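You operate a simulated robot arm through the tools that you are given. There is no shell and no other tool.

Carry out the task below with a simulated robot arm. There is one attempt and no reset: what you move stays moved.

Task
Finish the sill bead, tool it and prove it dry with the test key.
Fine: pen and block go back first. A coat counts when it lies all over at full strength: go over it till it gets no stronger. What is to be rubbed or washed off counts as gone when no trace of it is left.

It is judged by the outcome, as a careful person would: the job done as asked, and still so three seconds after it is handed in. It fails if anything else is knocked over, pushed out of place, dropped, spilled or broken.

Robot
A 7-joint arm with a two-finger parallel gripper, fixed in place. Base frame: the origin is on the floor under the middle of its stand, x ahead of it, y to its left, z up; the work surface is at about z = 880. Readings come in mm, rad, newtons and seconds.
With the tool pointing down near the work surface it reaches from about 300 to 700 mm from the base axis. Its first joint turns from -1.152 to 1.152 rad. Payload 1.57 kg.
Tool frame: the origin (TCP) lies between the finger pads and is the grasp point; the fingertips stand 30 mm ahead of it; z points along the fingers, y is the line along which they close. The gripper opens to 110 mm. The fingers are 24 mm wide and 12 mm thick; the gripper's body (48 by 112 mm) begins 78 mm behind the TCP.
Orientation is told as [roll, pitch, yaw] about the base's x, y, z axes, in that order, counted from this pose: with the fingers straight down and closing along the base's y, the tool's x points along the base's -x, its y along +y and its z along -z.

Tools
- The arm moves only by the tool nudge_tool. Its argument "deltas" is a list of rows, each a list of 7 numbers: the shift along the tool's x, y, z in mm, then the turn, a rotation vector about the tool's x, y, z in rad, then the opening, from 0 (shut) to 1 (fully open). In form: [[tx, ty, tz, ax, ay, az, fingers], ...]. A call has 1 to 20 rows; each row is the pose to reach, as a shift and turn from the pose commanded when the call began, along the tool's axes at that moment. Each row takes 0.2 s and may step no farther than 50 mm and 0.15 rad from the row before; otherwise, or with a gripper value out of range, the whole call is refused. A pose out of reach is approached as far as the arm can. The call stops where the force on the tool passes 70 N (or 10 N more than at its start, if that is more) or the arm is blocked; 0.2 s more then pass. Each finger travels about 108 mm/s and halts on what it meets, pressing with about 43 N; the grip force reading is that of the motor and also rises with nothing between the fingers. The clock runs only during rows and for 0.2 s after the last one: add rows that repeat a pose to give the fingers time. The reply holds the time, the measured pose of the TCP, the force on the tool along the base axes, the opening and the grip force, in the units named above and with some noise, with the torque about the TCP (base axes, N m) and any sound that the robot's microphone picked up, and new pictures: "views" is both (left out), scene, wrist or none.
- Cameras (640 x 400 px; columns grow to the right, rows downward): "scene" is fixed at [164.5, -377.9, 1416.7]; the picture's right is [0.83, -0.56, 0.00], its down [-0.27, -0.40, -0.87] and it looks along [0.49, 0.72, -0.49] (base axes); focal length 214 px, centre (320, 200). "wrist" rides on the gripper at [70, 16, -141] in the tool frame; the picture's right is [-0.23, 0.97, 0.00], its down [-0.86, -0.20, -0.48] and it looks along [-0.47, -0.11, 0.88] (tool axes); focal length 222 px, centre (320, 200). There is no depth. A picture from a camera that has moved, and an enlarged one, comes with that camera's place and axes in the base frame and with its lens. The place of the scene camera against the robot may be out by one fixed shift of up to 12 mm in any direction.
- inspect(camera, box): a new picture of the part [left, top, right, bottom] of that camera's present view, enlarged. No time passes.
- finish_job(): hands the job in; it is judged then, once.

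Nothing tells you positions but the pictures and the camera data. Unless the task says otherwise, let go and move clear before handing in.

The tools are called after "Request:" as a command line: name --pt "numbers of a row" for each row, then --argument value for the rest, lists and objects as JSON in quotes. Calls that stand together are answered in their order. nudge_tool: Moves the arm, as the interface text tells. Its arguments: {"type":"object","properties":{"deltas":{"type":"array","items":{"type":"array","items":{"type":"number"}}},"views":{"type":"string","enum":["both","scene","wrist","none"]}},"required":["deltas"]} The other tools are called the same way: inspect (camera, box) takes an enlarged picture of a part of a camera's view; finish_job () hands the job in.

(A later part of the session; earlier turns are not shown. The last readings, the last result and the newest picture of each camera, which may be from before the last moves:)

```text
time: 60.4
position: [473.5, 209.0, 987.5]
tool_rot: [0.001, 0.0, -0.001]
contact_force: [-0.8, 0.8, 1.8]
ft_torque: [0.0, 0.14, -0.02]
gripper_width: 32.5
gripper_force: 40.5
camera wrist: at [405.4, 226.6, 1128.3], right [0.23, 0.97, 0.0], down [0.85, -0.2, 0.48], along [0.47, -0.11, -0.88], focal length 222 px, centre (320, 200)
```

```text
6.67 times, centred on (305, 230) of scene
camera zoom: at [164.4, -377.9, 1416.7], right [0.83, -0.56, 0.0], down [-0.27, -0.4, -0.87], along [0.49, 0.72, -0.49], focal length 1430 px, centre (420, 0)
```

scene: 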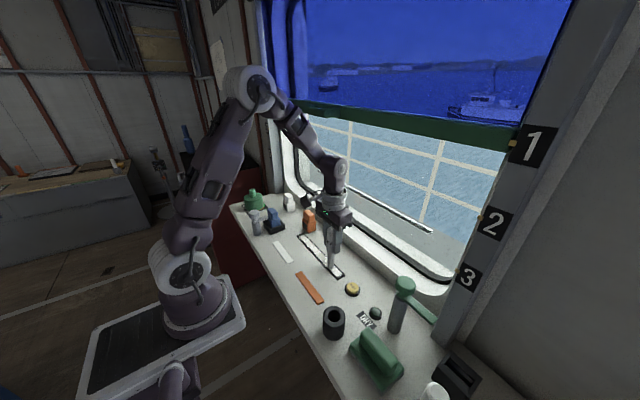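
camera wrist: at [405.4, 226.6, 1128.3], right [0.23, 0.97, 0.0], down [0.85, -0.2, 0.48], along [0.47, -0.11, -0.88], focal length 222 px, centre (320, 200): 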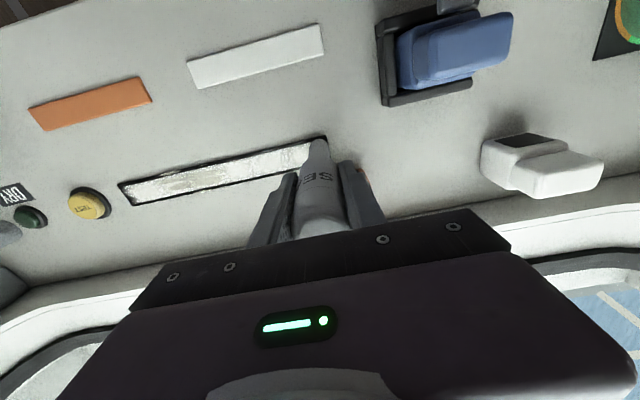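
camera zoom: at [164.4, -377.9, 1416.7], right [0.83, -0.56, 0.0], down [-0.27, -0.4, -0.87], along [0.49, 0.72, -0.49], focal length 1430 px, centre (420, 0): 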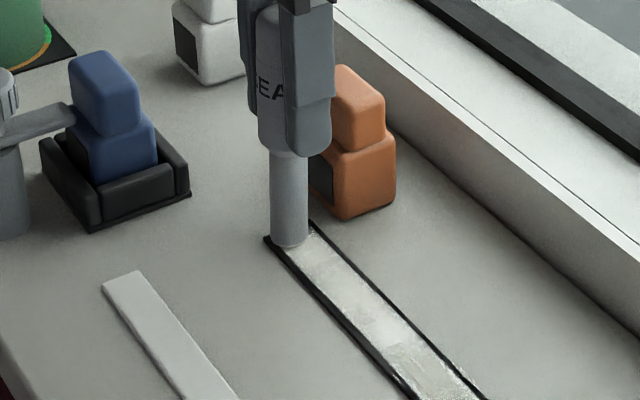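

Light contact. I'll work the far end and come back along the −x side with a small feed.

Request:
nudge_tool --pt "0 1 0.4 0 0 0 0" --pt "1 2 0.5 0 0 0 0" --pt "-3 2 0.55 0 0 0 0" --pt "-7 2 0.6 0 0 0 0" --pt "-7 -2 0.65 0 0 0 0" --pt "-3 -2 0.7 0 0 0 0" --pt "1 -2 0.75 0 0 0 0" --pt "1 -8 0.8 0 0 0 0" --views "none"

```text
time: 62.2
position: [473.6, 202.4, 986.3]
tool_rot: [0.001, 0.0, -0.002]
contact_force: [-1.3, 6.9, 6.6]
ft_torque: [0.64, 0.07, 0.02]
gripper_width: 32.3
gripper_force: 40.6
```

Request:
nudge_tool --pt "0 -10 0 0 0 0 0" --pt "0 -20 0 0 0 0 0" --pt "0 -30 0 0 0 0 0" --pt "0 -40 0 0 0 0 0" --pt "0 -50 0 0 0 0 0" --pt "0 -60 0 0 0 0 0" --pt "0 -70 0 0 0 0 0" --pt "0 -80 0 0 0 0 0" --pt "0 -90 0 0 0 0 0" --pt "0 -100 0 0 0 0 0" --pt "0 -110 0 0 0 0 0" --views "wrist"

Request:
inspect --camera "wrist" --box '[310, 90, 450, 180]'

Request:
inspect --camera "scene" --box '[280, 220, 360, 290]'

```text
time: 64.6
position: [473.6, 90.5, 985.1]
tool_rot: [-0.002, 0.002, -0.001]
contact_force: [1.2, 11.0, 12.7]
ft_torque: [1.12, -0.15, 0.02]
gripper_width: 32.5
gripper_force: 40.8
camera wrist: at [403.4, 108.2, 1127.1], right [0.23, 0.97, 0.0], down [0.86, -0.2, 0.48], along [0.46, -0.11, -0.88], focal length 222 px, centre (320, 200)
```

wrist: 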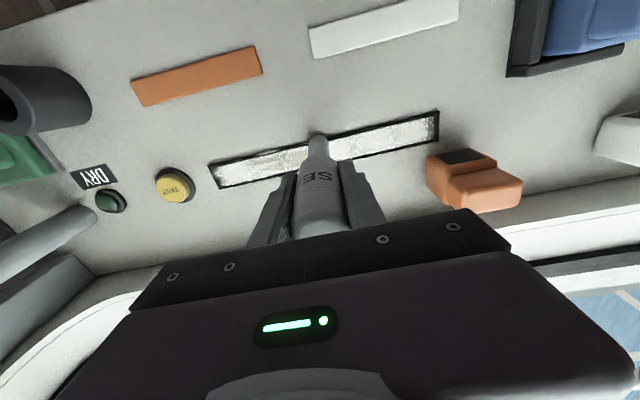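

```text
4.44 times, centred on (380, 135) of wrist
camera zoom: at [403.4, 108.2, 1127.1], right [0.23, 0.97, 0.0], down [0.86, -0.2, 0.48], along [0.46, -0.11, -0.88], focal length 987 px, centre (53, 489)
```

zoom: 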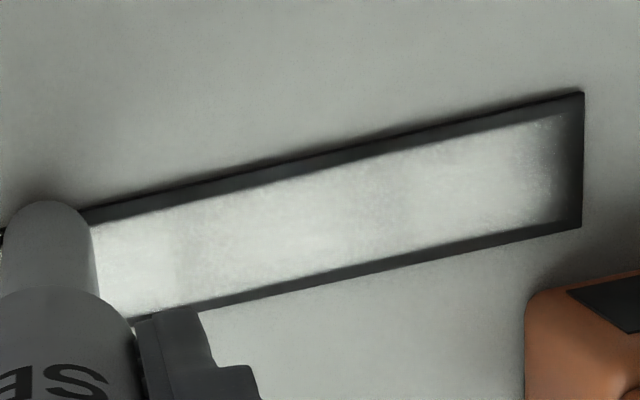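

```text
5.71 times, centred on (320, 255) of scene
camera zoom: at [164.3, -377.7, 1416.8], right [0.83, -0.56, 0.0], down [-0.27, -0.4, -0.87], along [0.49, 0.72, -0.49], focal length 1226 px, centre (320, -114)
```

zoom: 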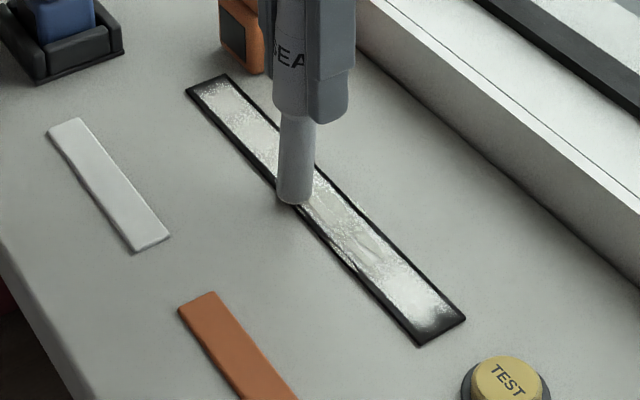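

The pen now seems tilted in the grip, with its nib leaning toward −x. I'll lift off a little and measure this.

Request:
nudge_tool --pt "0 0 -5 0 0 0 0" --pt "0 -20 -30 0 0 0 0" --pt "0 -20 -30 0 0 0 0" --views "both"

Request:
inspect --camera "wrist" --box '[260, 110, 380, 230]'

Request:
inspect --camera "scene" --box '[280, 190, 360, 290]'

```text
time: 65.4
position: [475.3, 70.8, 1016.2]
tool_rot: [0.002, 0.002, -0.001]
contact_force: [0.5, 0.6, -1.1]
ft_torque: [-0.01, 0.01, 0.0]
gripper_width: 32.4
gripper_force: 40.5
camera wrist: at [405.4, 87.8, 1157.9], right [0.23, 0.97, 0.0], down [0.86, -0.2, 0.48], along [0.47, -0.11, -0.88], focal length 222 px, centre (320, 200)
```

scene: 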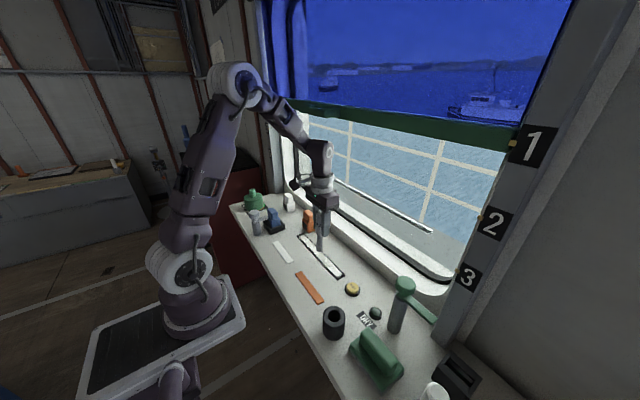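
wrist: 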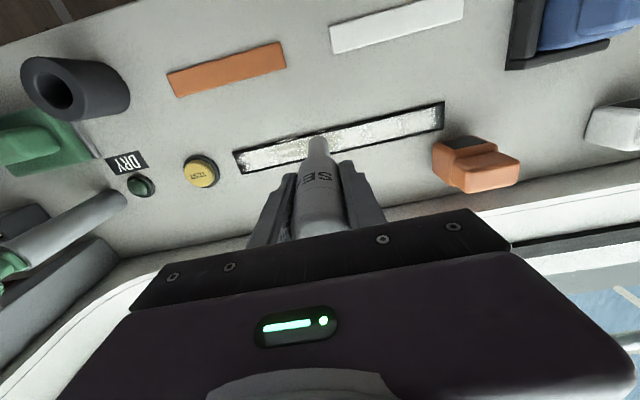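

```text
3.33 times, centred on (320, 170) of wrist
camera zoom: at [405.4, 87.8, 1157.9], right [0.23, 0.97, 0.0], down [0.86, -0.2, 0.48], along [0.47, -0.11, -0.88], focal length 740 px, centre (320, 300)
```

zoom: 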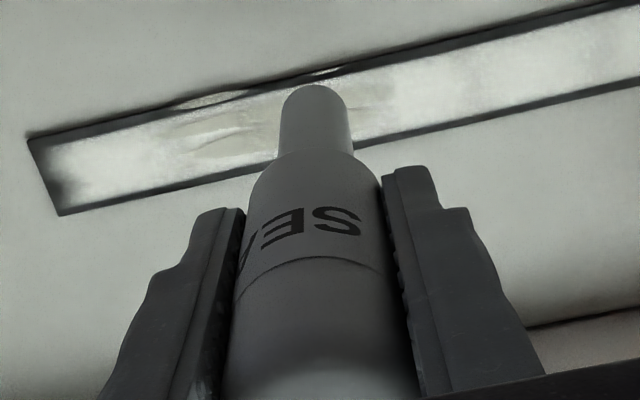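

```text
4.00 times, centred on (320, 240) of scene
camera zoom: at [164.5, -377.9, 1416.7], right [0.83, -0.56, 0.0], down [-0.27, -0.4, -0.87], along [0.49, 0.72, -0.49], focal length 858 px, centre (320, 40)
```

zoom: 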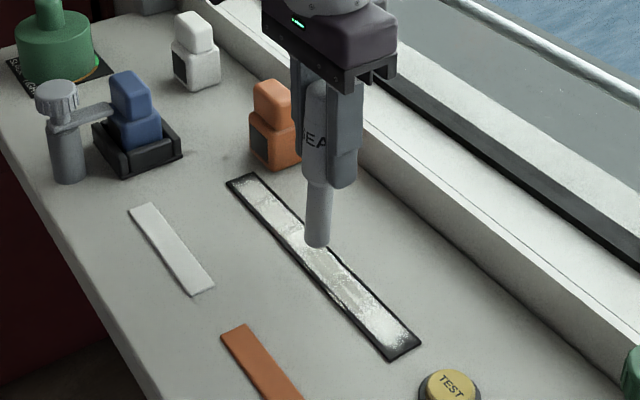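

Request:
inspect --camera "wrist" --box '[225, 125, 325, 185]'

Request:
inspect --camera "wrist" --box '[320, 90, 460, 170]'

Request:
inspect --camera "scene" --box '[290, 225, 350, 285]'

```text
6.40 times, centred on (275, 155) of wrist
camera zoom: at [405.4, 87.8, 1157.9], right [0.23, 0.97, 0.0], down [0.86, -0.2, 0.48], along [0.47, -0.11, -0.88], focal length 1422 px, centre (608, 488)
```

zoom: 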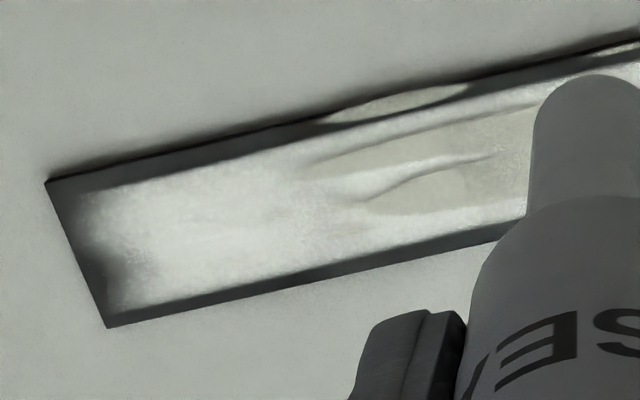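

```text
4.57 times, centred on (390, 130) of wrist
camera zoom: at [405.4, 87.8, 1157.9], right [0.23, 0.97, 0.0], down [0.86, -0.2, 0.48], along [0.47, -0.11, -0.88], focal length 1015 px, centre (0, 520)
```

zoom: 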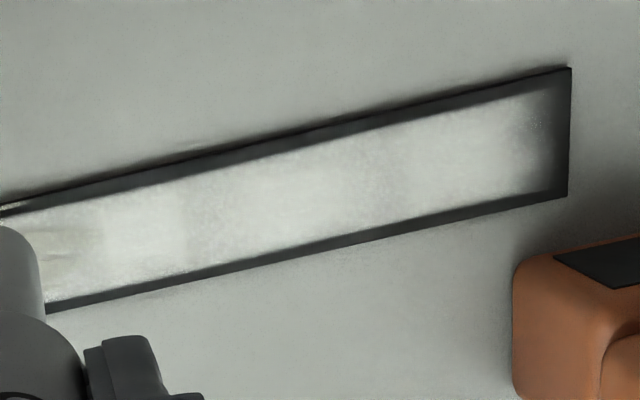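

```text
6.67 times, centred on (320, 255) of scene
camera zoom: at [164.5, -377.9, 1416.7], right [0.83, -0.56, 0.0], down [-0.27, -0.4, -0.87], along [0.49, 0.72, -0.49], focal length 1430 px, centre (320, -167)
```

zoom: 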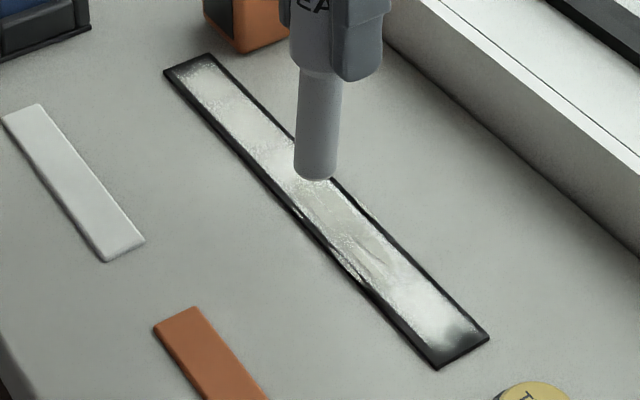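

The nib leans about 8 mm toward −x, so I'll tilt the tool by −0.078 rad to bring it upright. Then I'll return to the near end, whose middle edge still looks grey.

Request:
nudge_tool --pt "-2 -40 0 0 -0.04 0 0" --pt "-4 -80 0 0 -0.078 0 0" --pt "-5.3 -107 5 0 -0.078 0 0" --pt "-5.3 -107 22 0 -0.078 0 0" --pt "-5.3 -107 28 0 -0.078 0 0" --pt "-5.3 -107 29.5 0 -0.078 0 0" --views "wrist"

Request:
inspect --camera "wrist" --box '[270, 110, 390, 210]'

Request:
inspect --camera "scene" --box '[305, 230, 365, 290]'

```text
time: 66.8
position: [479.2, -34.5, 985.5]
tool_rot: [-0.001, -0.079, -0.001]
contact_force: [0.6, 1.0, -0.7]
ft_torque: [0.01, -0.01, 0.02]
gripper_width: 32.4
gripper_force: 40.8
camera wrist: at [398.7, -18.0, 1121.7], right [0.23, 0.97, 0.02], down [0.81, -0.2, 0.54], along [0.53, -0.11, -0.84], focal length 222 px, centre (320, 200)
```

wrist: 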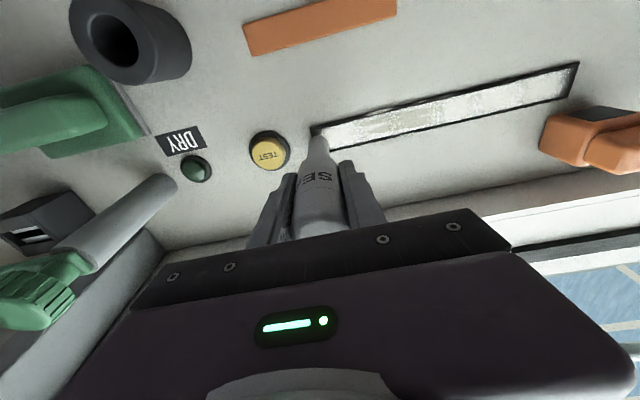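

```text
4.00 times, centred on (330, 160) of wrist
camera zoom: at [398.7, -18.0, 1121.7], right [0.23, 0.97, 0.02], down [0.81, -0.2, 0.54], along [0.53, -0.11, -0.84], focal length 888 px, centre (280, 360)
```

zoom: 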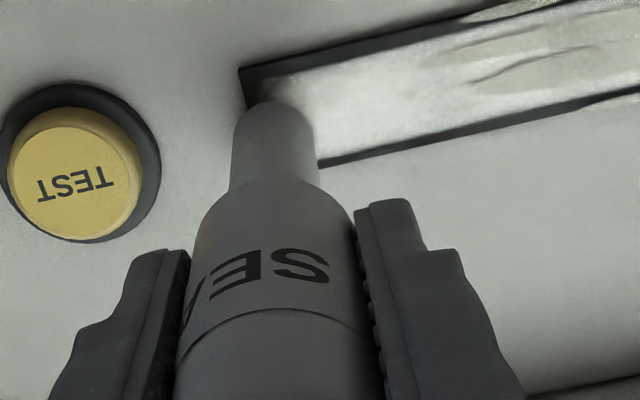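

```text
6.67 times, centred on (335, 260) of scene
camera zoom: at [164.5, -377.9, 1416.7], right [0.83, -0.56, 0.0], down [-0.27, -0.4, -0.87], along [0.49, 0.72, -0.49], focal length 1430 px, centre (220, -200)
```

zoom: 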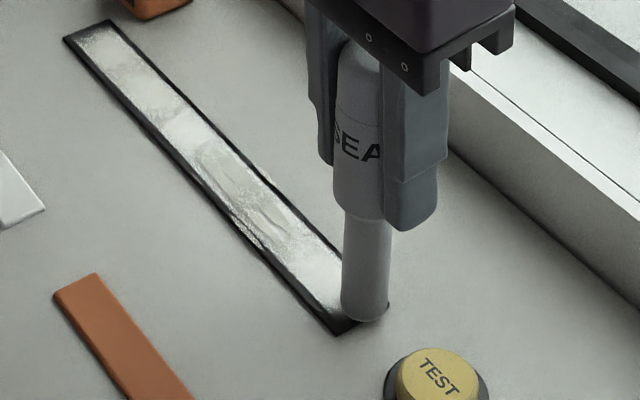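

Request:
nudge_tool --pt "0 0 0.4 0 0 0 0" --pt "0 0 0.7 0 0 0 0" --views "none"

```text
time: 67.4
position: [479.4, -35.9, 985.4]
tool_rot: [0.0, -0.079, -0.001]
contact_force: [-0.1, 0.0, -1.7]
ft_torque: [0.03, -0.06, 0.01]
gripper_width: 32.3
gripper_force: 40.9
```

Request:
nudge_tool --pt "0 0 0.4 0 0 0 0" --pt "0 0 0.7 0 0 0 0" --views "none"

```text
time: 68.0
position: [479.7, -35.4, 983.6]
tool_rot: [0.0, -0.081, 0.002]
contact_force: [-3.3, 2.0, 26.2]
ft_torque: [0.19, 0.58, -0.01]
gripper_width: 32.4
gripper_force: 41.1
```

Request:
nudge_tool --pt "0 1 -0.3 0 0 0 0" --pt "0 3 -0.3 0 0 0 0" --pt "0 5 -0.3 0 0 0 0" --pt "0 2 -0.3 0 0 0 0" --pt "0 0 -0.25 0 0 0 0" --pt "-2 0 -0.35 0 0 0 0" --pt "-2 3 -0.3 0 0 0 0" --pt "-2 0 -0.25 0 0 0 0" --pt "1 0 0 0 0 0 0" --pt "3 0 0.1 0 0 0 0" --pt "3 4 0.1 0 0 0 0" --views "none"

```text
time: 70.4
position: [474.8, -32.0, 984.1]
tool_rot: [0.001, -0.077, -0.001]
contact_force: [-0.9, 0.0, -0.8]
ft_torque: [-0.02, 0.0, 0.03]
gripper_width: 32.6
gripper_force: 40.6
```

Request:
nudge_tool --pt "0 0 -6 0 0 0 0" --pt "0 40 -12 0 0 0 0" --pt "0 80 -12 0 0 0 0" --views "wrist"

Request:
inspect --camera "wrist" --box '[225, 115, 345, 190]'

Request:
inspect --camera "scene" --box '[305, 230, 365, 290]'

```text
time: 71.2
position: [474.9, 48.2, 996.4]
tool_rot: [-0.001, -0.078, -0.003]
contact_force: [1.1, 0.5, -1.2]
ft_torque: [-0.03, -0.01, 0.0]
gripper_width: 32.5
gripper_force: 41.0
camera wrist: at [394.6, 65.1, 1132.2], right [0.23, 0.97, 0.02], down [0.81, -0.2, 0.54], along [0.53, -0.11, -0.84], focal length 222 px, centre (320, 200)
```

wrist: 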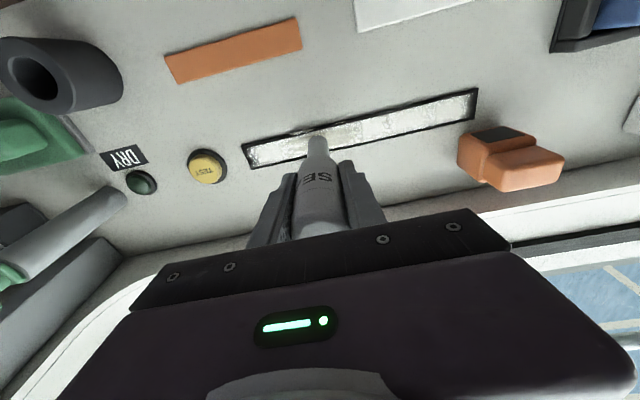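

```text
5.33 times, centred on (285, 152) of wrist
camera zoom: at [394.6, 65.1, 1132.2], right [0.23, 0.97, 0.02], down [0.81, -0.2, 0.54], along [0.53, -0.11, -0.84], focal length 1185 px, centre (507, 453)
```

zoom: 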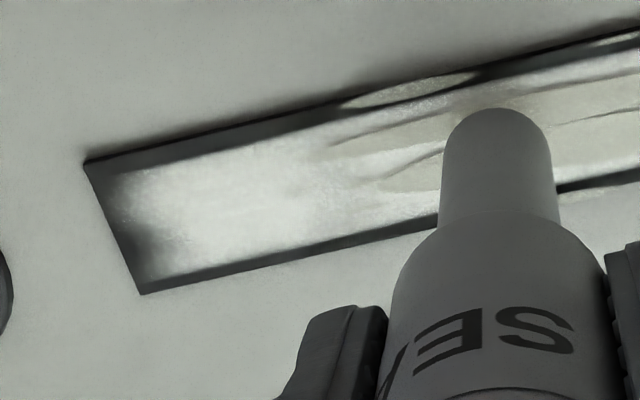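

```text
6.67 times, centred on (335, 260) of scene
camera zoom: at [164.5, -377.9, 1416.7], right [0.83, -0.56, 0.0], down [-0.27, -0.4, -0.87], along [0.49, 0.72, -0.49], focal length 1430 px, centre (220, -200)
```

zoom: 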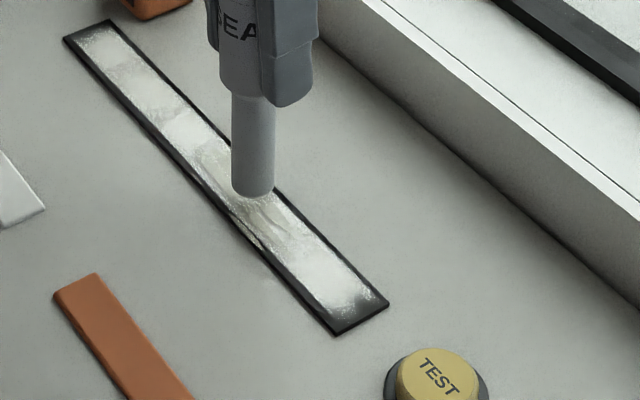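

Request:
nudge_tool --pt "0 -40 0 0 0 0 0" --pt "0 -83 0 0 0 0 0" --pt "0 -83 8 0 0 0 0" --pt "0 -83 11.5 0 0 0 0" --pt "0 -83 12.3 0 0 0 0" --views "none"

```text
time: 72.4
position: [476.4, -33.7, 982.9]
tool_rot: [0.001, -0.078, 0.0]
contact_force: [-1.0, -0.2, 3.1]
ft_torque: [0.0, 0.06, 0.02]
gripper_width: 32.4
gripper_force: 40.9
```

Request:
nudge_tool --pt "0 0 0.3 0 0 0 0" --pt "2 0 0.2 0 0 0 0" --pt "4 0 0.1 0 0 0 0" --pt "2 0 0.3 0 0 0 0" --pt "0 0 0.5 0 0 0 0" --pt "-2 0 0.7 0 0 0 0" --pt "-4 0 0.9 0 0 0 0" --pt "-6 0 1.1 0 0 0 0" --views "none"

```text
time: 74.2
position: [483.5, -34.6, 982.0]
tool_rot: [0.001, -0.08, -0.002]
contact_force: [-0.4, 0.5, -1.3]
ft_torque: [-0.01, -0.03, 0.0]
gripper_width: 32.5
gripper_force: 40.3
```

Request:
nudge_tool --pt "0 0 -10 0 0 0 0" --pt "0 40 -30 0 0 0 0" --pt "0 80 -30 0 0 0 0" --pt "0 110 -30 0 0 0 0" --views "both"

Request:
inspect --camera "wrist" --box '[205, 115, 325, 190]'

Request:
inspect --camera "wrist" --box '[260, 110, 380, 230]'

Request:
inspect --camera "scene" --box '[285, 190, 365, 290]'

```text
time: 75.2
position: [480.6, 76.6, 1014.4]
tool_rot: [0.0, -0.078, -0.001]
contact_force: [-0.5, -0.5, -0.9]
ft_torque: [0.0, 0.02, 0.0]
gripper_width: 32.4
gripper_force: 40.3
camera wrist: at [398.9, 93.7, 1150.1], right [0.23, 0.97, 0.02], down [0.81, -0.2, 0.54], along [0.53, -0.11, -0.84], focal length 222 px, centre (320, 200)
```

scene: 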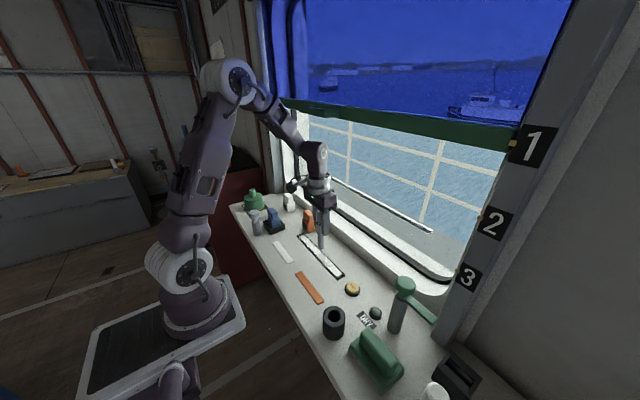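
wrist: 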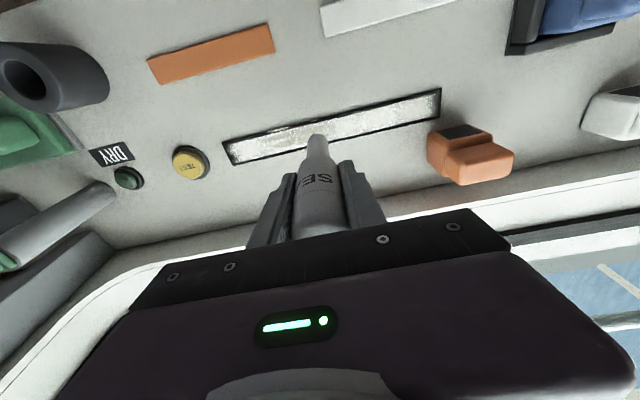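

```text
5.33 times, centred on (265, 152) of wrist
camera zoom: at [398.9, 93.7, 1150.1], right [0.23, 0.97, 0.02], down [0.81, -0.2, 0.54], along [0.53, -0.11, -0.84], focal length 1185 px, centre (613, 453)
```

zoom: 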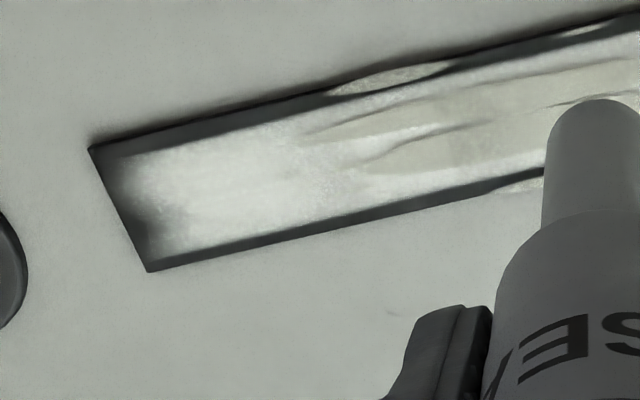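

```text
3.33 times, centred on (320, 170) of wrist
camera zoom: at [398.9, 93.7, 1150.1], right [0.23, 0.97, 0.02], down [0.81, -0.2, 0.54], along [0.53, -0.11, -0.84], focal length 740 px, centre (320, 300)
```

zoom: 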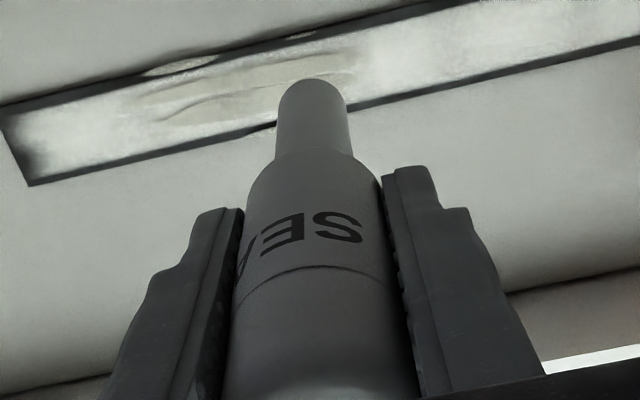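

```text
4.00 times, centred on (325, 240) of scene
camera zoom: at [164.5, -377.9, 1416.7], right [0.83, -0.56, 0.0], down [-0.27, -0.4, -0.87], along [0.49, 0.72, -0.49], focal length 858 px, centre (300, 40)
```

zoom: 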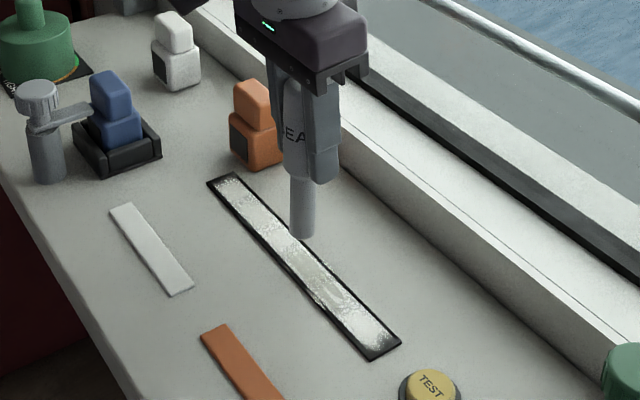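

The coat seems laid in ~20 mm steps along the strip, and the section y≈120–180 still looks a touch weaker. I'll straighten the pen a bit more and make another firm pass over the far half.

Request:
nudge_tool --pt "3 15 0 0 -0.025 0 0" --pt "3 20 15 0 -0.025 0 0" --pt "3 20 26 0 -0.025 0 0" --pt "3 20 30.5 0 -0.025 0 0" --pt "3 20 31.2 0 -0.025 0 0" --views "none"

```text
time: 76.4
position: [479.0, 97.6, 982.2]
tool_rot: [-0.002, -0.106, 0.0]
contact_force: [-2.3, -0.1, 12.0]
ft_torque: [-0.07, 0.43, 0.0]
gripper_width: 32.4
gripper_force: 40.8
```

Request:
nudge_tool --pt "0 8 0 0 0 0 0" --pt "0 16 0 0 0 0 0" --pt "0 24 0 0 0 0 0" --pt "0 32 0.02 0 0 0 0" --pt "0 40 0.04 0 0 0 0" --pt "0 48 0.06 0 0 0 0" --pt "0 56 0.08 0 0 0 0" --pt "0 64 0.1 0 0 0 0" --pt "0 72 0.12 0 0 0 0" --pt "0 80 0.14 0 0 0 0" --pt "0 88 0.16 0 0 0 0" --pt "0 96 0.18 0 0 0 0" --pt "0 104 0.2 0 0 0 0" --pt "0 110 0.22 0 0 0 0" --pt "0 113 0.24 0 0 0 0" --views "none"

```text
time: 79.6
position: [480.5, 209.4, 981.9]
tool_rot: [0.0, -0.103, -0.001]
contact_force: [-1.0, -1.7, 0.6]
ft_torque: [-0.11, 0.02, 0.01]
gripper_width: 32.7
gripper_force: 40.6
```

Request:
nudge_tool --pt "0 0 0.4 0 0 0 0" --pt "0 1 0.5 0 0 0 0" --pt "0 -5 0.5 0 0 0 0" --pt "0 -12 0.5 0 0 0 0" --pt "0 -20 0.47 0 0 0 0" --pt "0 -28 0.45 0 0 0 0" --pt "0 -36 0.43 0 0 0 0" --pt "0 -44 0.4 0 0 0 0" --pt "0 -52 0.38 0 0 0 0" --pt "0 -60 0.36 0 0 0 0" --pt "0 -68 0.34 0 0 0 0" --pt "0 -76 0.32 0 0 0 0" --pt "0 -84 0.3 0 0 0 0" --pt "0 -92 0.28 0 0 0 0" --pt "0 -100 0.26 0 0 0 0" --pt "0 -108 0.24 0 0 0 0" --views "wrist"

Request:
inspect --camera "wrist" --box '[300, 80, 460, 180]'

Request:
inspect --camera "scene" --box '[285, 220, 365, 290]'

```text
time: 83.0
position: [478.4, 99.9, 980.7]
tool_rot: [-0.001, -0.103, -0.002]
contact_force: [-0.5, 0.8, -0.8]
ft_torque: [0.0, 0.04, -0.01]
gripper_width: 32.1
gripper_force: 40.3
camera wrist: at [394.7, 117.8, 1115.6], right [0.23, 0.97, 0.02], down [0.8, -0.2, 0.56], along [0.55, -0.11, -0.83], focal length 222 px, centre (320, 200)
```

wrist: 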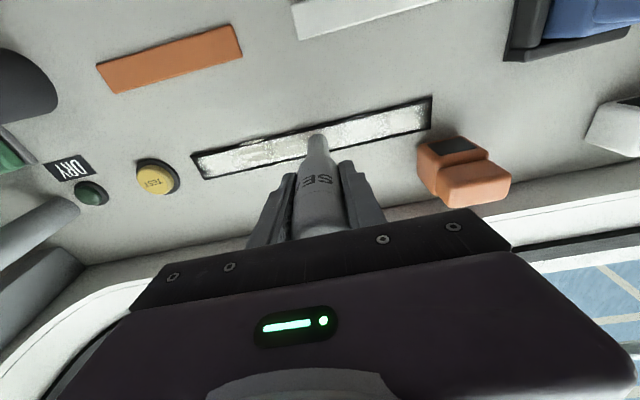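

```text
4.00 times, centred on (380, 130) of wrist
camera zoom: at [394.7, 117.8, 1115.6], right [0.23, 0.97, 0.02], down [0.8, -0.2, 0.56], along [0.55, -0.11, -0.83], focal length 888 px, centre (80, 480)
```

zoom: 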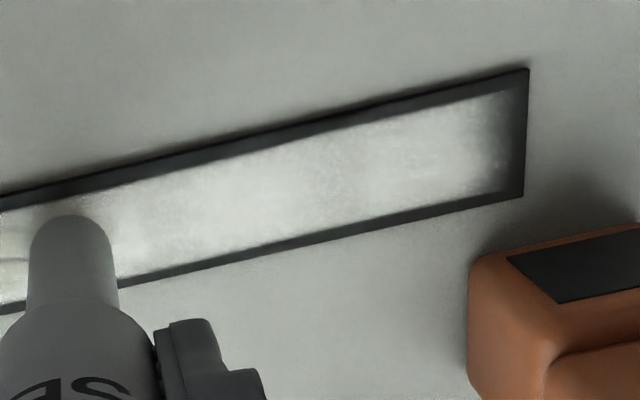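

```text
5.71 times, centred on (325, 255) of scene
camera zoom: at [164.5, -377.9, 1416.7], right [0.83, -0.56, 0.0], down [-0.27, -0.4, -0.87], along [0.49, 0.72, -0.49], focal length 1226 px, centre (291, -114)
```

zoom: 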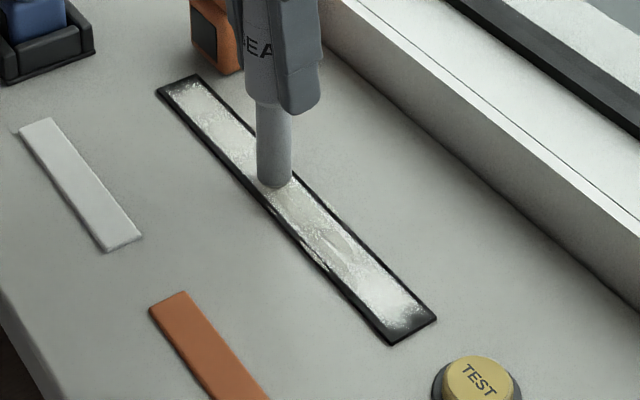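

The far half is now uniform white. I'll find light contact again and make one more pass over the near half to its end.

Request:
nudge_tool --pt "0 0 0.3 0 0 0 0" --pt "0 0 0.6 0 0 0 0" --views "none"

```text
time: 83.6
position: [480.3, 100.1, 982.3]
tool_rot: [0.001, -0.106, -0.003]
contact_force: [-3.1, -1.1, 13.5]
ft_torque: [-0.13, 0.41, 0.03]
gripper_width: 32.1
gripper_force: 40.9
```

Request:
nudge_tool --pt "0 -8 0 0 0 0 0" --pt "0 -16 0 0 0 0 0" --pt "0 -24 0 0 0 0 0" --pt "0 -32 0 0 0 0 0" --pt "0 -40 0 0 0 0 0" --pt "0 -48 0 0 0 0 0" --pt "0 -56 0.02 0 0 0 0" --pt "0 -64 0.04 0 0 0 0" --pt "0 -72 0.06 0 0 0 0" --pt "0 -80 0.08 0 0 0 0" --pt "0 -88 0.1 0 0 0 0" --pt "0 -96 0.12 0 0 0 0" --pt "0 -104 0.14 0 0 0 0" --pt "0 -112 0.16 0 0 0 0" --pt "0 -120 0.18 0 0 0 0" --pt "0 -128 0.2 0 0 0 0" --pt "0 -134 0.22 0 0 0 0" --views "none"

```text
time: 87.2
position: [478.1, -32.2, 980.5]
tool_rot: [-0.001, -0.1, -0.003]
contact_force: [0.2, 14.2, 19.0]
ft_torque: [1.37, 0.01, -0.05]
gripper_width: 32.5
gripper_force: 40.7
```

Request:
nudge_tool --pt "0 -2 -0.1 0 0 0 0" --pt "0 2 -0.1 0 0 0 0" --pt "0 6 -0.1 0 0 0 0" --pt "0 2 -0.1 0 0 0 0" --pt "0 -2 -0.1 0 0 0 0" --pt "0 2 -0.1 0 0 0 0" --pt "0 10 -0.1 0 0 0 0" --pt "0 20 -0.1 0 0 0 0" --pt "0 30 -0.1 0 0 0 0" --pt "0 40 -0.1 0 0 0 0" --pt "0 40 -8 0 0 0 0" --pt "0 70 -30 0 0 0 0" --views "wrist"

Request:
inspect --camera "wrist" --box '[225, 115, 345, 190]'

Request:
inspect --camera "scene" --box '[285, 220, 365, 290]'

```text
time: 89.8
position: [475.2, 36.8, 1011.6]
tool_rot: [-0.001, -0.102, -0.002]
contact_force: [-0.2, 0.3, -2.0]
ft_torque: [0.03, -0.01, 0.02]
gripper_width: 32.4
gripper_force: 40.7
camera wrist: at [391.6, 54.3, 1145.3], right [0.23, 0.97, 0.02], down [0.8, -0.2, 0.56], along [0.55, -0.11, -0.83], focal length 222 px, centre (320, 200)
```

wrist: 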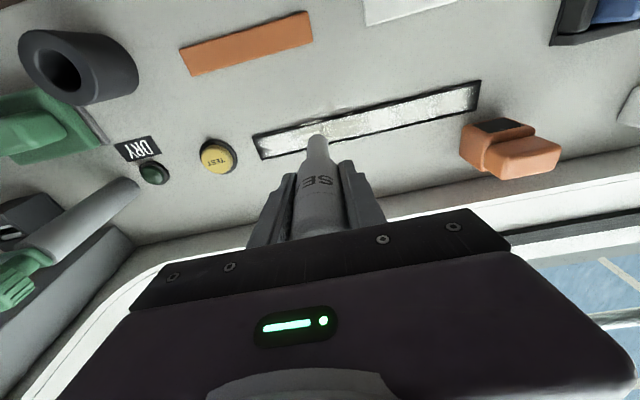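

```text
5.33 times, centred on (285, 152) of wrist
camera zoom: at [391.6, 54.3, 1145.3], right [0.23, 0.97, 0.02], down [0.8, -0.2, 0.56], along [0.55, -0.11, -0.83], focal length 1185 px, centre (507, 453)
```

zoom: 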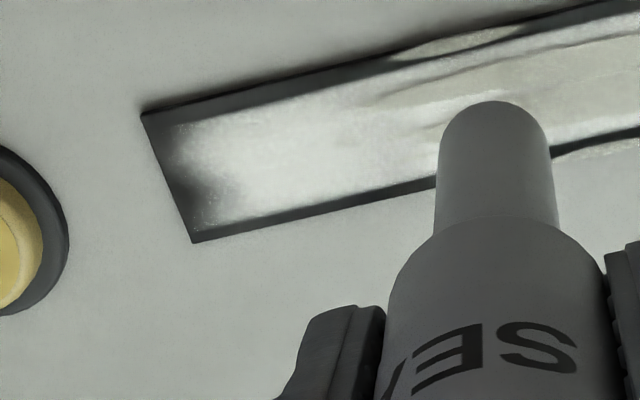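

```text
5.71 times, centred on (325, 255) of scene
camera zoom: at [164.5, -377.9, 1416.7], right [0.83, -0.56, 0.0], down [-0.27, -0.4, -0.87], along [0.49, 0.72, -0.49], focal length 1226 px, centre (291, -114)
```

zoom: 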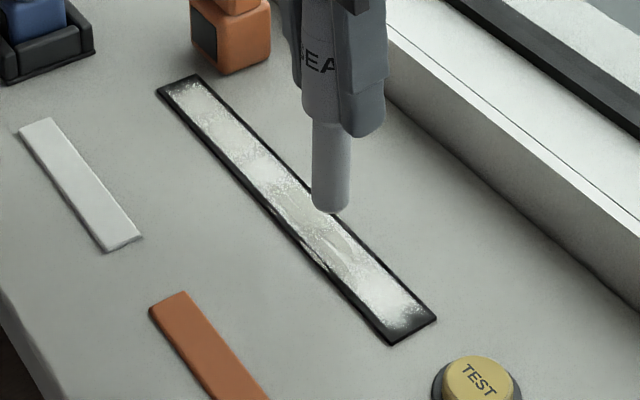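

The end's grey notch stayed unchanged under firm contact, so it's part of the plate's look. The coat is as strong as it gets. Next I'll raise the pen and carry it back above its cup.

Request:
nudge_tool --pt "-4 0 -40 0 0 0 0" --pt "-8 0 -80 0 0 0 0" --pt "-10 0 -99 0 0 0 0" --pt "12 -37 -102 0 0 0 0" --pt "35 -75 -105 0 0 0 0" --pt "58 -112 -107 0 0 0 0" --pt "81 -149 -109 0 0 0 0" --pt "104 -186 -111.3 0 0 0 0" --pt "104 -186 -111.3 0 0 0 0"

Request:
inspect --camera "wrist" --box '[260, 90, 380, 210]'

Request:
inspect --camera "scene" --box '[290, 230, 390, 350]'

```text
time: 91.8
position: [362.0, -151.8, 1111.1]
tool_rot: [0.002, -0.103, -0.002]
contact_force: [-0.1, -0.1, -0.7]
ft_torque: [0.03, 0.02, 0.01]
gripper_width: 32.4
gripper_force: 40.4
camera wrist: at [277.6, -134.8, 1245.4], right [0.23, 0.97, 0.02], down [0.8, -0.2, 0.56], along [0.55, -0.11, -0.83], focal length 222 px, centre (320, 200)
```

scene: 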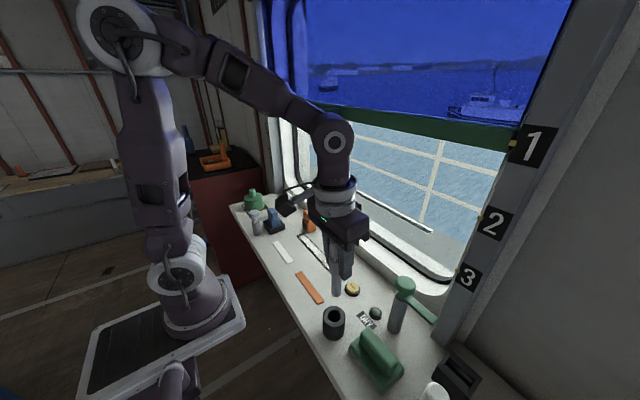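
wrist: 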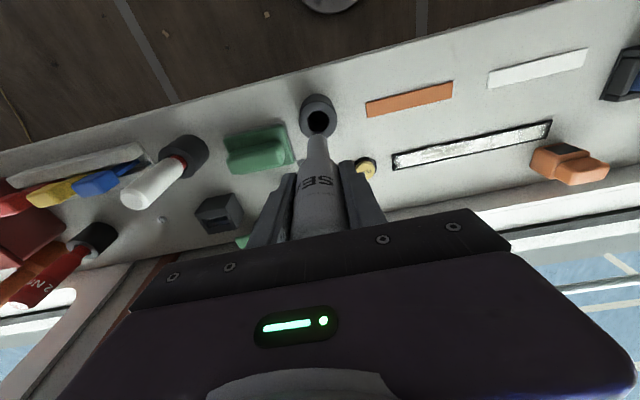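

```text
3.33 times, centred on (320, 150) of wrist
camera zoom: at [277.6, -134.8, 1245.4], right [0.23, 0.97, 0.02], down [0.8, -0.2, 0.56], along [0.55, -0.11, -0.83], focal length 740 px, centre (320, 367)
```

zoom: 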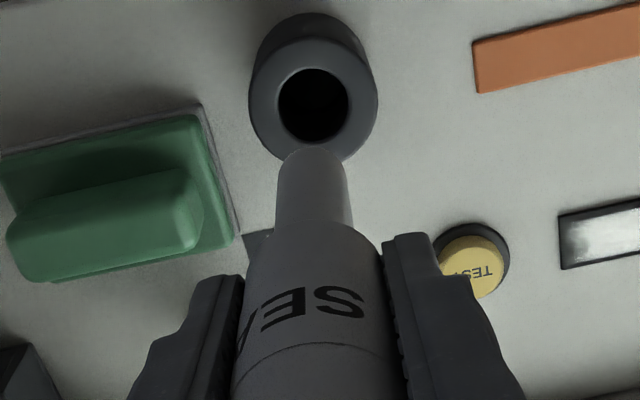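

```text
3.33 times, centred on (340, 290) of scene
camera zoom: at [164.5, -377.9, 1416.7], right [0.83, -0.56, 0.0], down [-0.27, -0.4, -0.87], along [0.49, 0.72, -0.49], focal length 715 px, centre (253, -100)
```

zoom: 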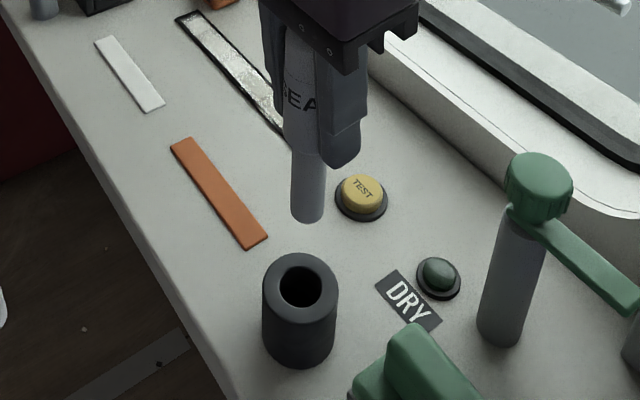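

The nib is above the cup, roughly where it came out. I'll lower to just above the rim and check the alignment.

Request:
nudge_tool --pt "-1.5 0.5 30 0 0 0 0" --pt "-3 0.5 52 0 0 0 0" --pt "-3 0.5 55 0 0 0 0" --pt "-3 0.5 55 0 0 0 0"

Request:
inspect --camera "wrist" --box '[260, 90, 380, 210]'

Request:
inspect --camera "scene" --box '[300, 260, 370, 350]'

```text
time: 92.8
position: [369.7, -148.9, 1057.3]
tool_rot: [0.0, -0.103, -0.001]
contact_force: [0.3, 0.2, -1.3]
ft_torque: [-0.02, 0.05, 0.0]
gripper_width: 32.4
gripper_force: 40.6
camera wrist: at [286.0, -131.6, 1190.6], right [0.23, 0.97, 0.02], down [0.8, -0.2, 0.56], along [0.55, -0.11, -0.83], focal length 222 px, centre (320, 200)
```

scene: 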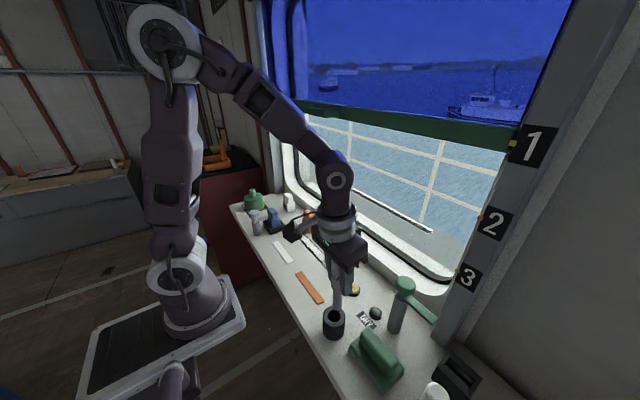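
wrist: 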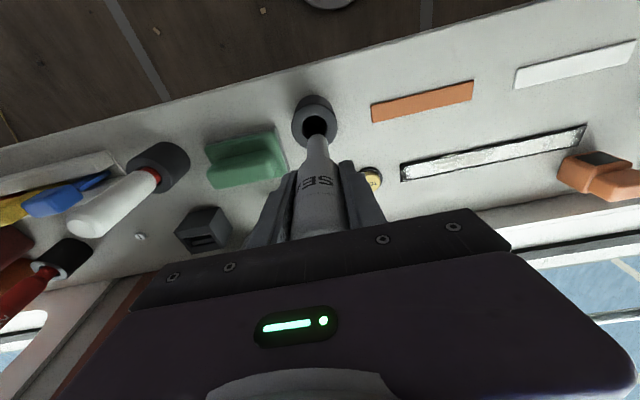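

```text
3.33 times, centred on (320, 150) of wrist
camera zoom: at [286.0, -131.6, 1190.6], right [0.23, 0.97, 0.02], down [0.8, -0.2, 0.56], along [0.55, -0.11, -0.83], focal length 740 px, centre (320, 367)
```

zoom: 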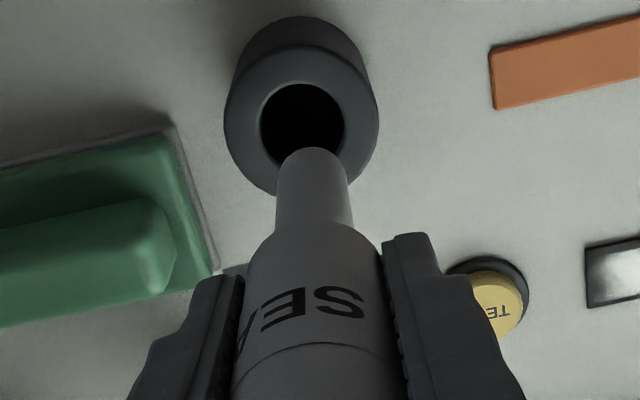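

```text
4.44 times, centred on (335, 305) of scene
camera zoom: at [164.5, -377.9, 1416.7], right [0.83, -0.56, 0.0], down [-0.27, -0.4, -0.87], along [0.49, 0.72, -0.49], focal length 953 px, centre (253, -267)
```

zoom: 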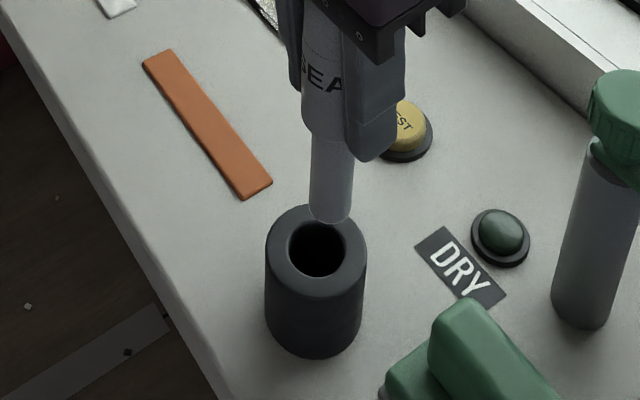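

I drifted +x because I descended along the tilted tool axis. I'll correct by about −10.5 mm in x at the same height.

Request:
nudge_tool --pt "5 0 -0.5 0 0 0 0" --pt "10.4 0 -1.1 0 0 0 0" --pt "10.4 0 -1.1 0 0 0 0"

Request:
inspect --camera "wrist" --box '[260, 90, 380, 210]'

Request:
inspect --camera "scene" --box '[300, 260, 370, 350]'

```text
time: 93.6
position: [358.3, -147.6, 1056.4]
tool_rot: [0.0, -0.103, -0.001]
contact_force: [0.9, 0.1, -1.3]
ft_torque: [-0.01, 0.01, 0.02]
gripper_width: 32.6
gripper_force: 40.3
camera wrist: at [274.9, -131.5, 1190.2], right [0.23, 0.97, 0.02], down [0.8, -0.2, 0.56], along [0.55, -0.11, -0.83], focal length 222 px, centre (320, 200)
```

scene: 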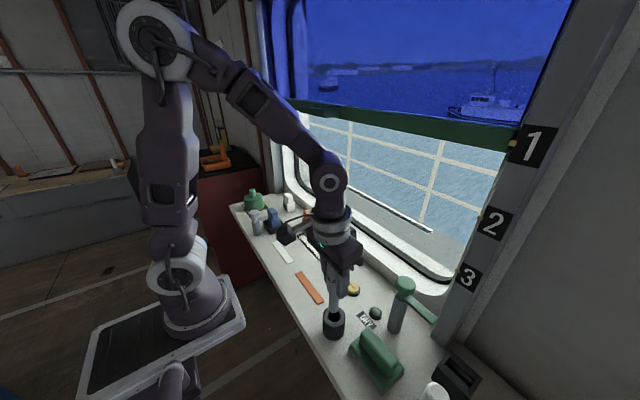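
wrist: 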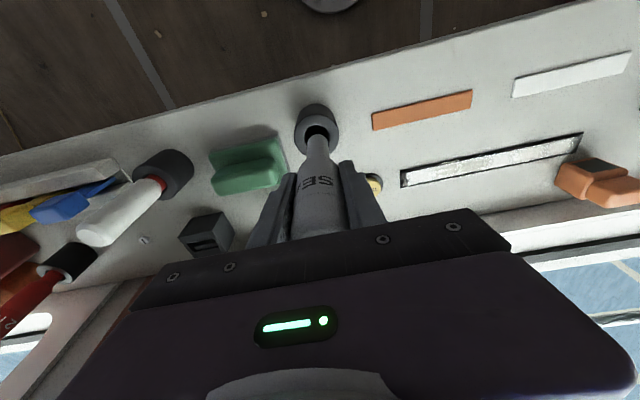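

```text
3.33 times, centred on (320, 150) of wrist
camera zoom: at [274.9, -131.5, 1190.2], right [0.23, 0.97, 0.02], down [0.8, -0.2, 0.56], along [0.55, -0.11, -0.83], focal length 740 px, centre (320, 367)
```

zoom: 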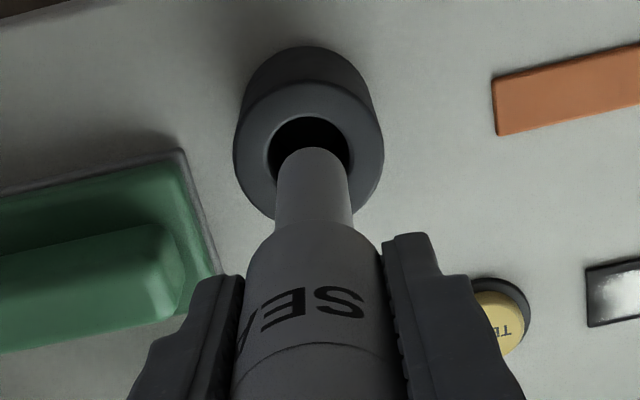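

```text
4.44 times, centred on (335, 305) of scene
camera zoom: at [164.5, -377.9, 1416.7], right [0.83, -0.56, 0.0], down [-0.27, -0.4, -0.87], along [0.49, 0.72, -0.49], focal length 953 px, centre (253, -267)
```

zoom: 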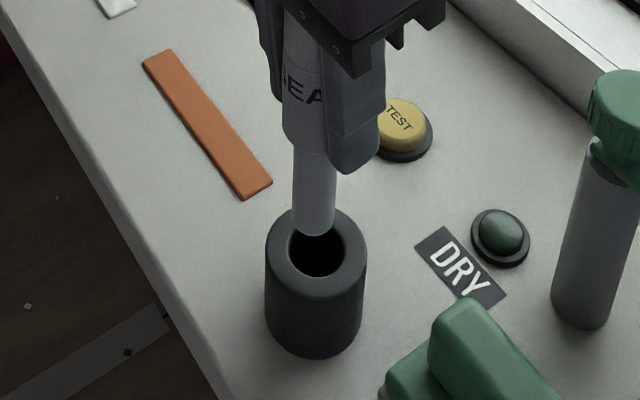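

Request:
nudge_tool --pt "1.3 -2.5 -0.1 0 0 0 0" --pt "2.3 -2.5 10 0 0 0 0" --pt "2.3 -2.5 10 0 0 0 0"

Request:
inspect --camera "wrist" --box '[270, 90, 370, 190]'

Request:
inspect --camera "scene" --box '[300, 270, 370, 350]'

```text
time: 94.4
position: [356.5, -151.6, 1045.3]
tool_rot: [-0.001, -0.102, -0.003]
contact_force: [-0.3, -0.2, -0.7]
ft_torque: [-0.02, -0.04, 0.0]
gripper_width: 32.0
gripper_force: 40.3
camera wrist: at [274.4, -133.7, 1179.8], right [0.23, 0.97, 0.02], down [0.8, -0.2, 0.56], along [0.55, -0.11, -0.83], focal length 222 px, centre (320, 200)
```

scene: 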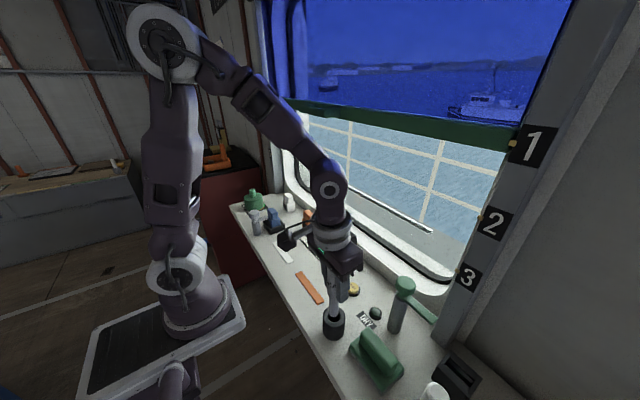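
wrist: 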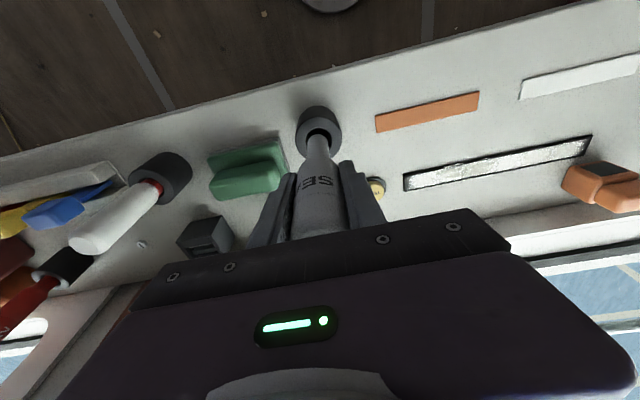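

```text
4.00 times, centred on (320, 140) of wrist
camera zoom: at [274.4, -133.7, 1179.8], right [0.23, 0.97, 0.02], down [0.8, -0.2, 0.56], along [0.55, -0.11, -0.83], focal length 888 px, centre (320, 440)
```

zoom: 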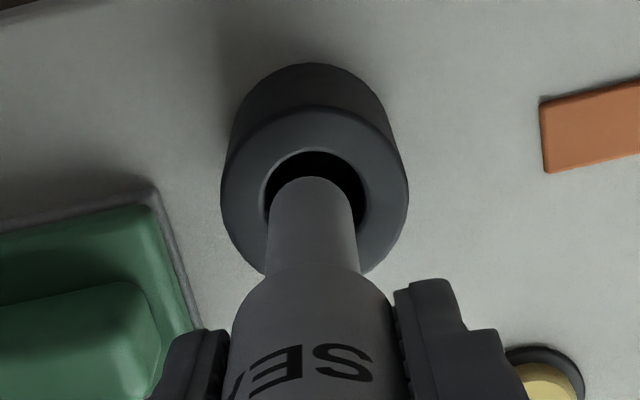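

```text
5.00 times, centred on (335, 310) of scene
camera zoom: at [164.5, -377.9, 1416.7], right [0.83, -0.56, 0.0], down [-0.27, -0.4, -0.87], along [0.49, 0.72, -0.49], focal length 1072 px, centre (245, -350)
```

zoom: 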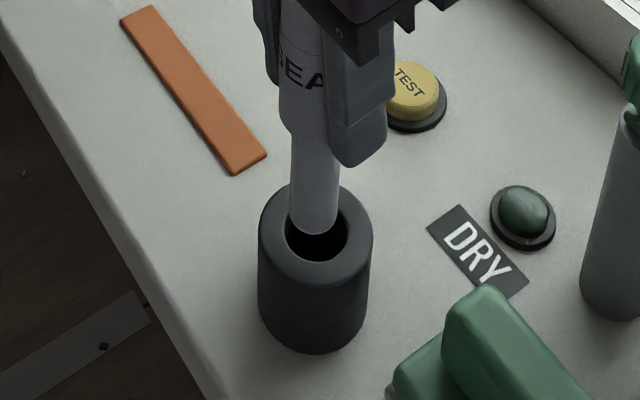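

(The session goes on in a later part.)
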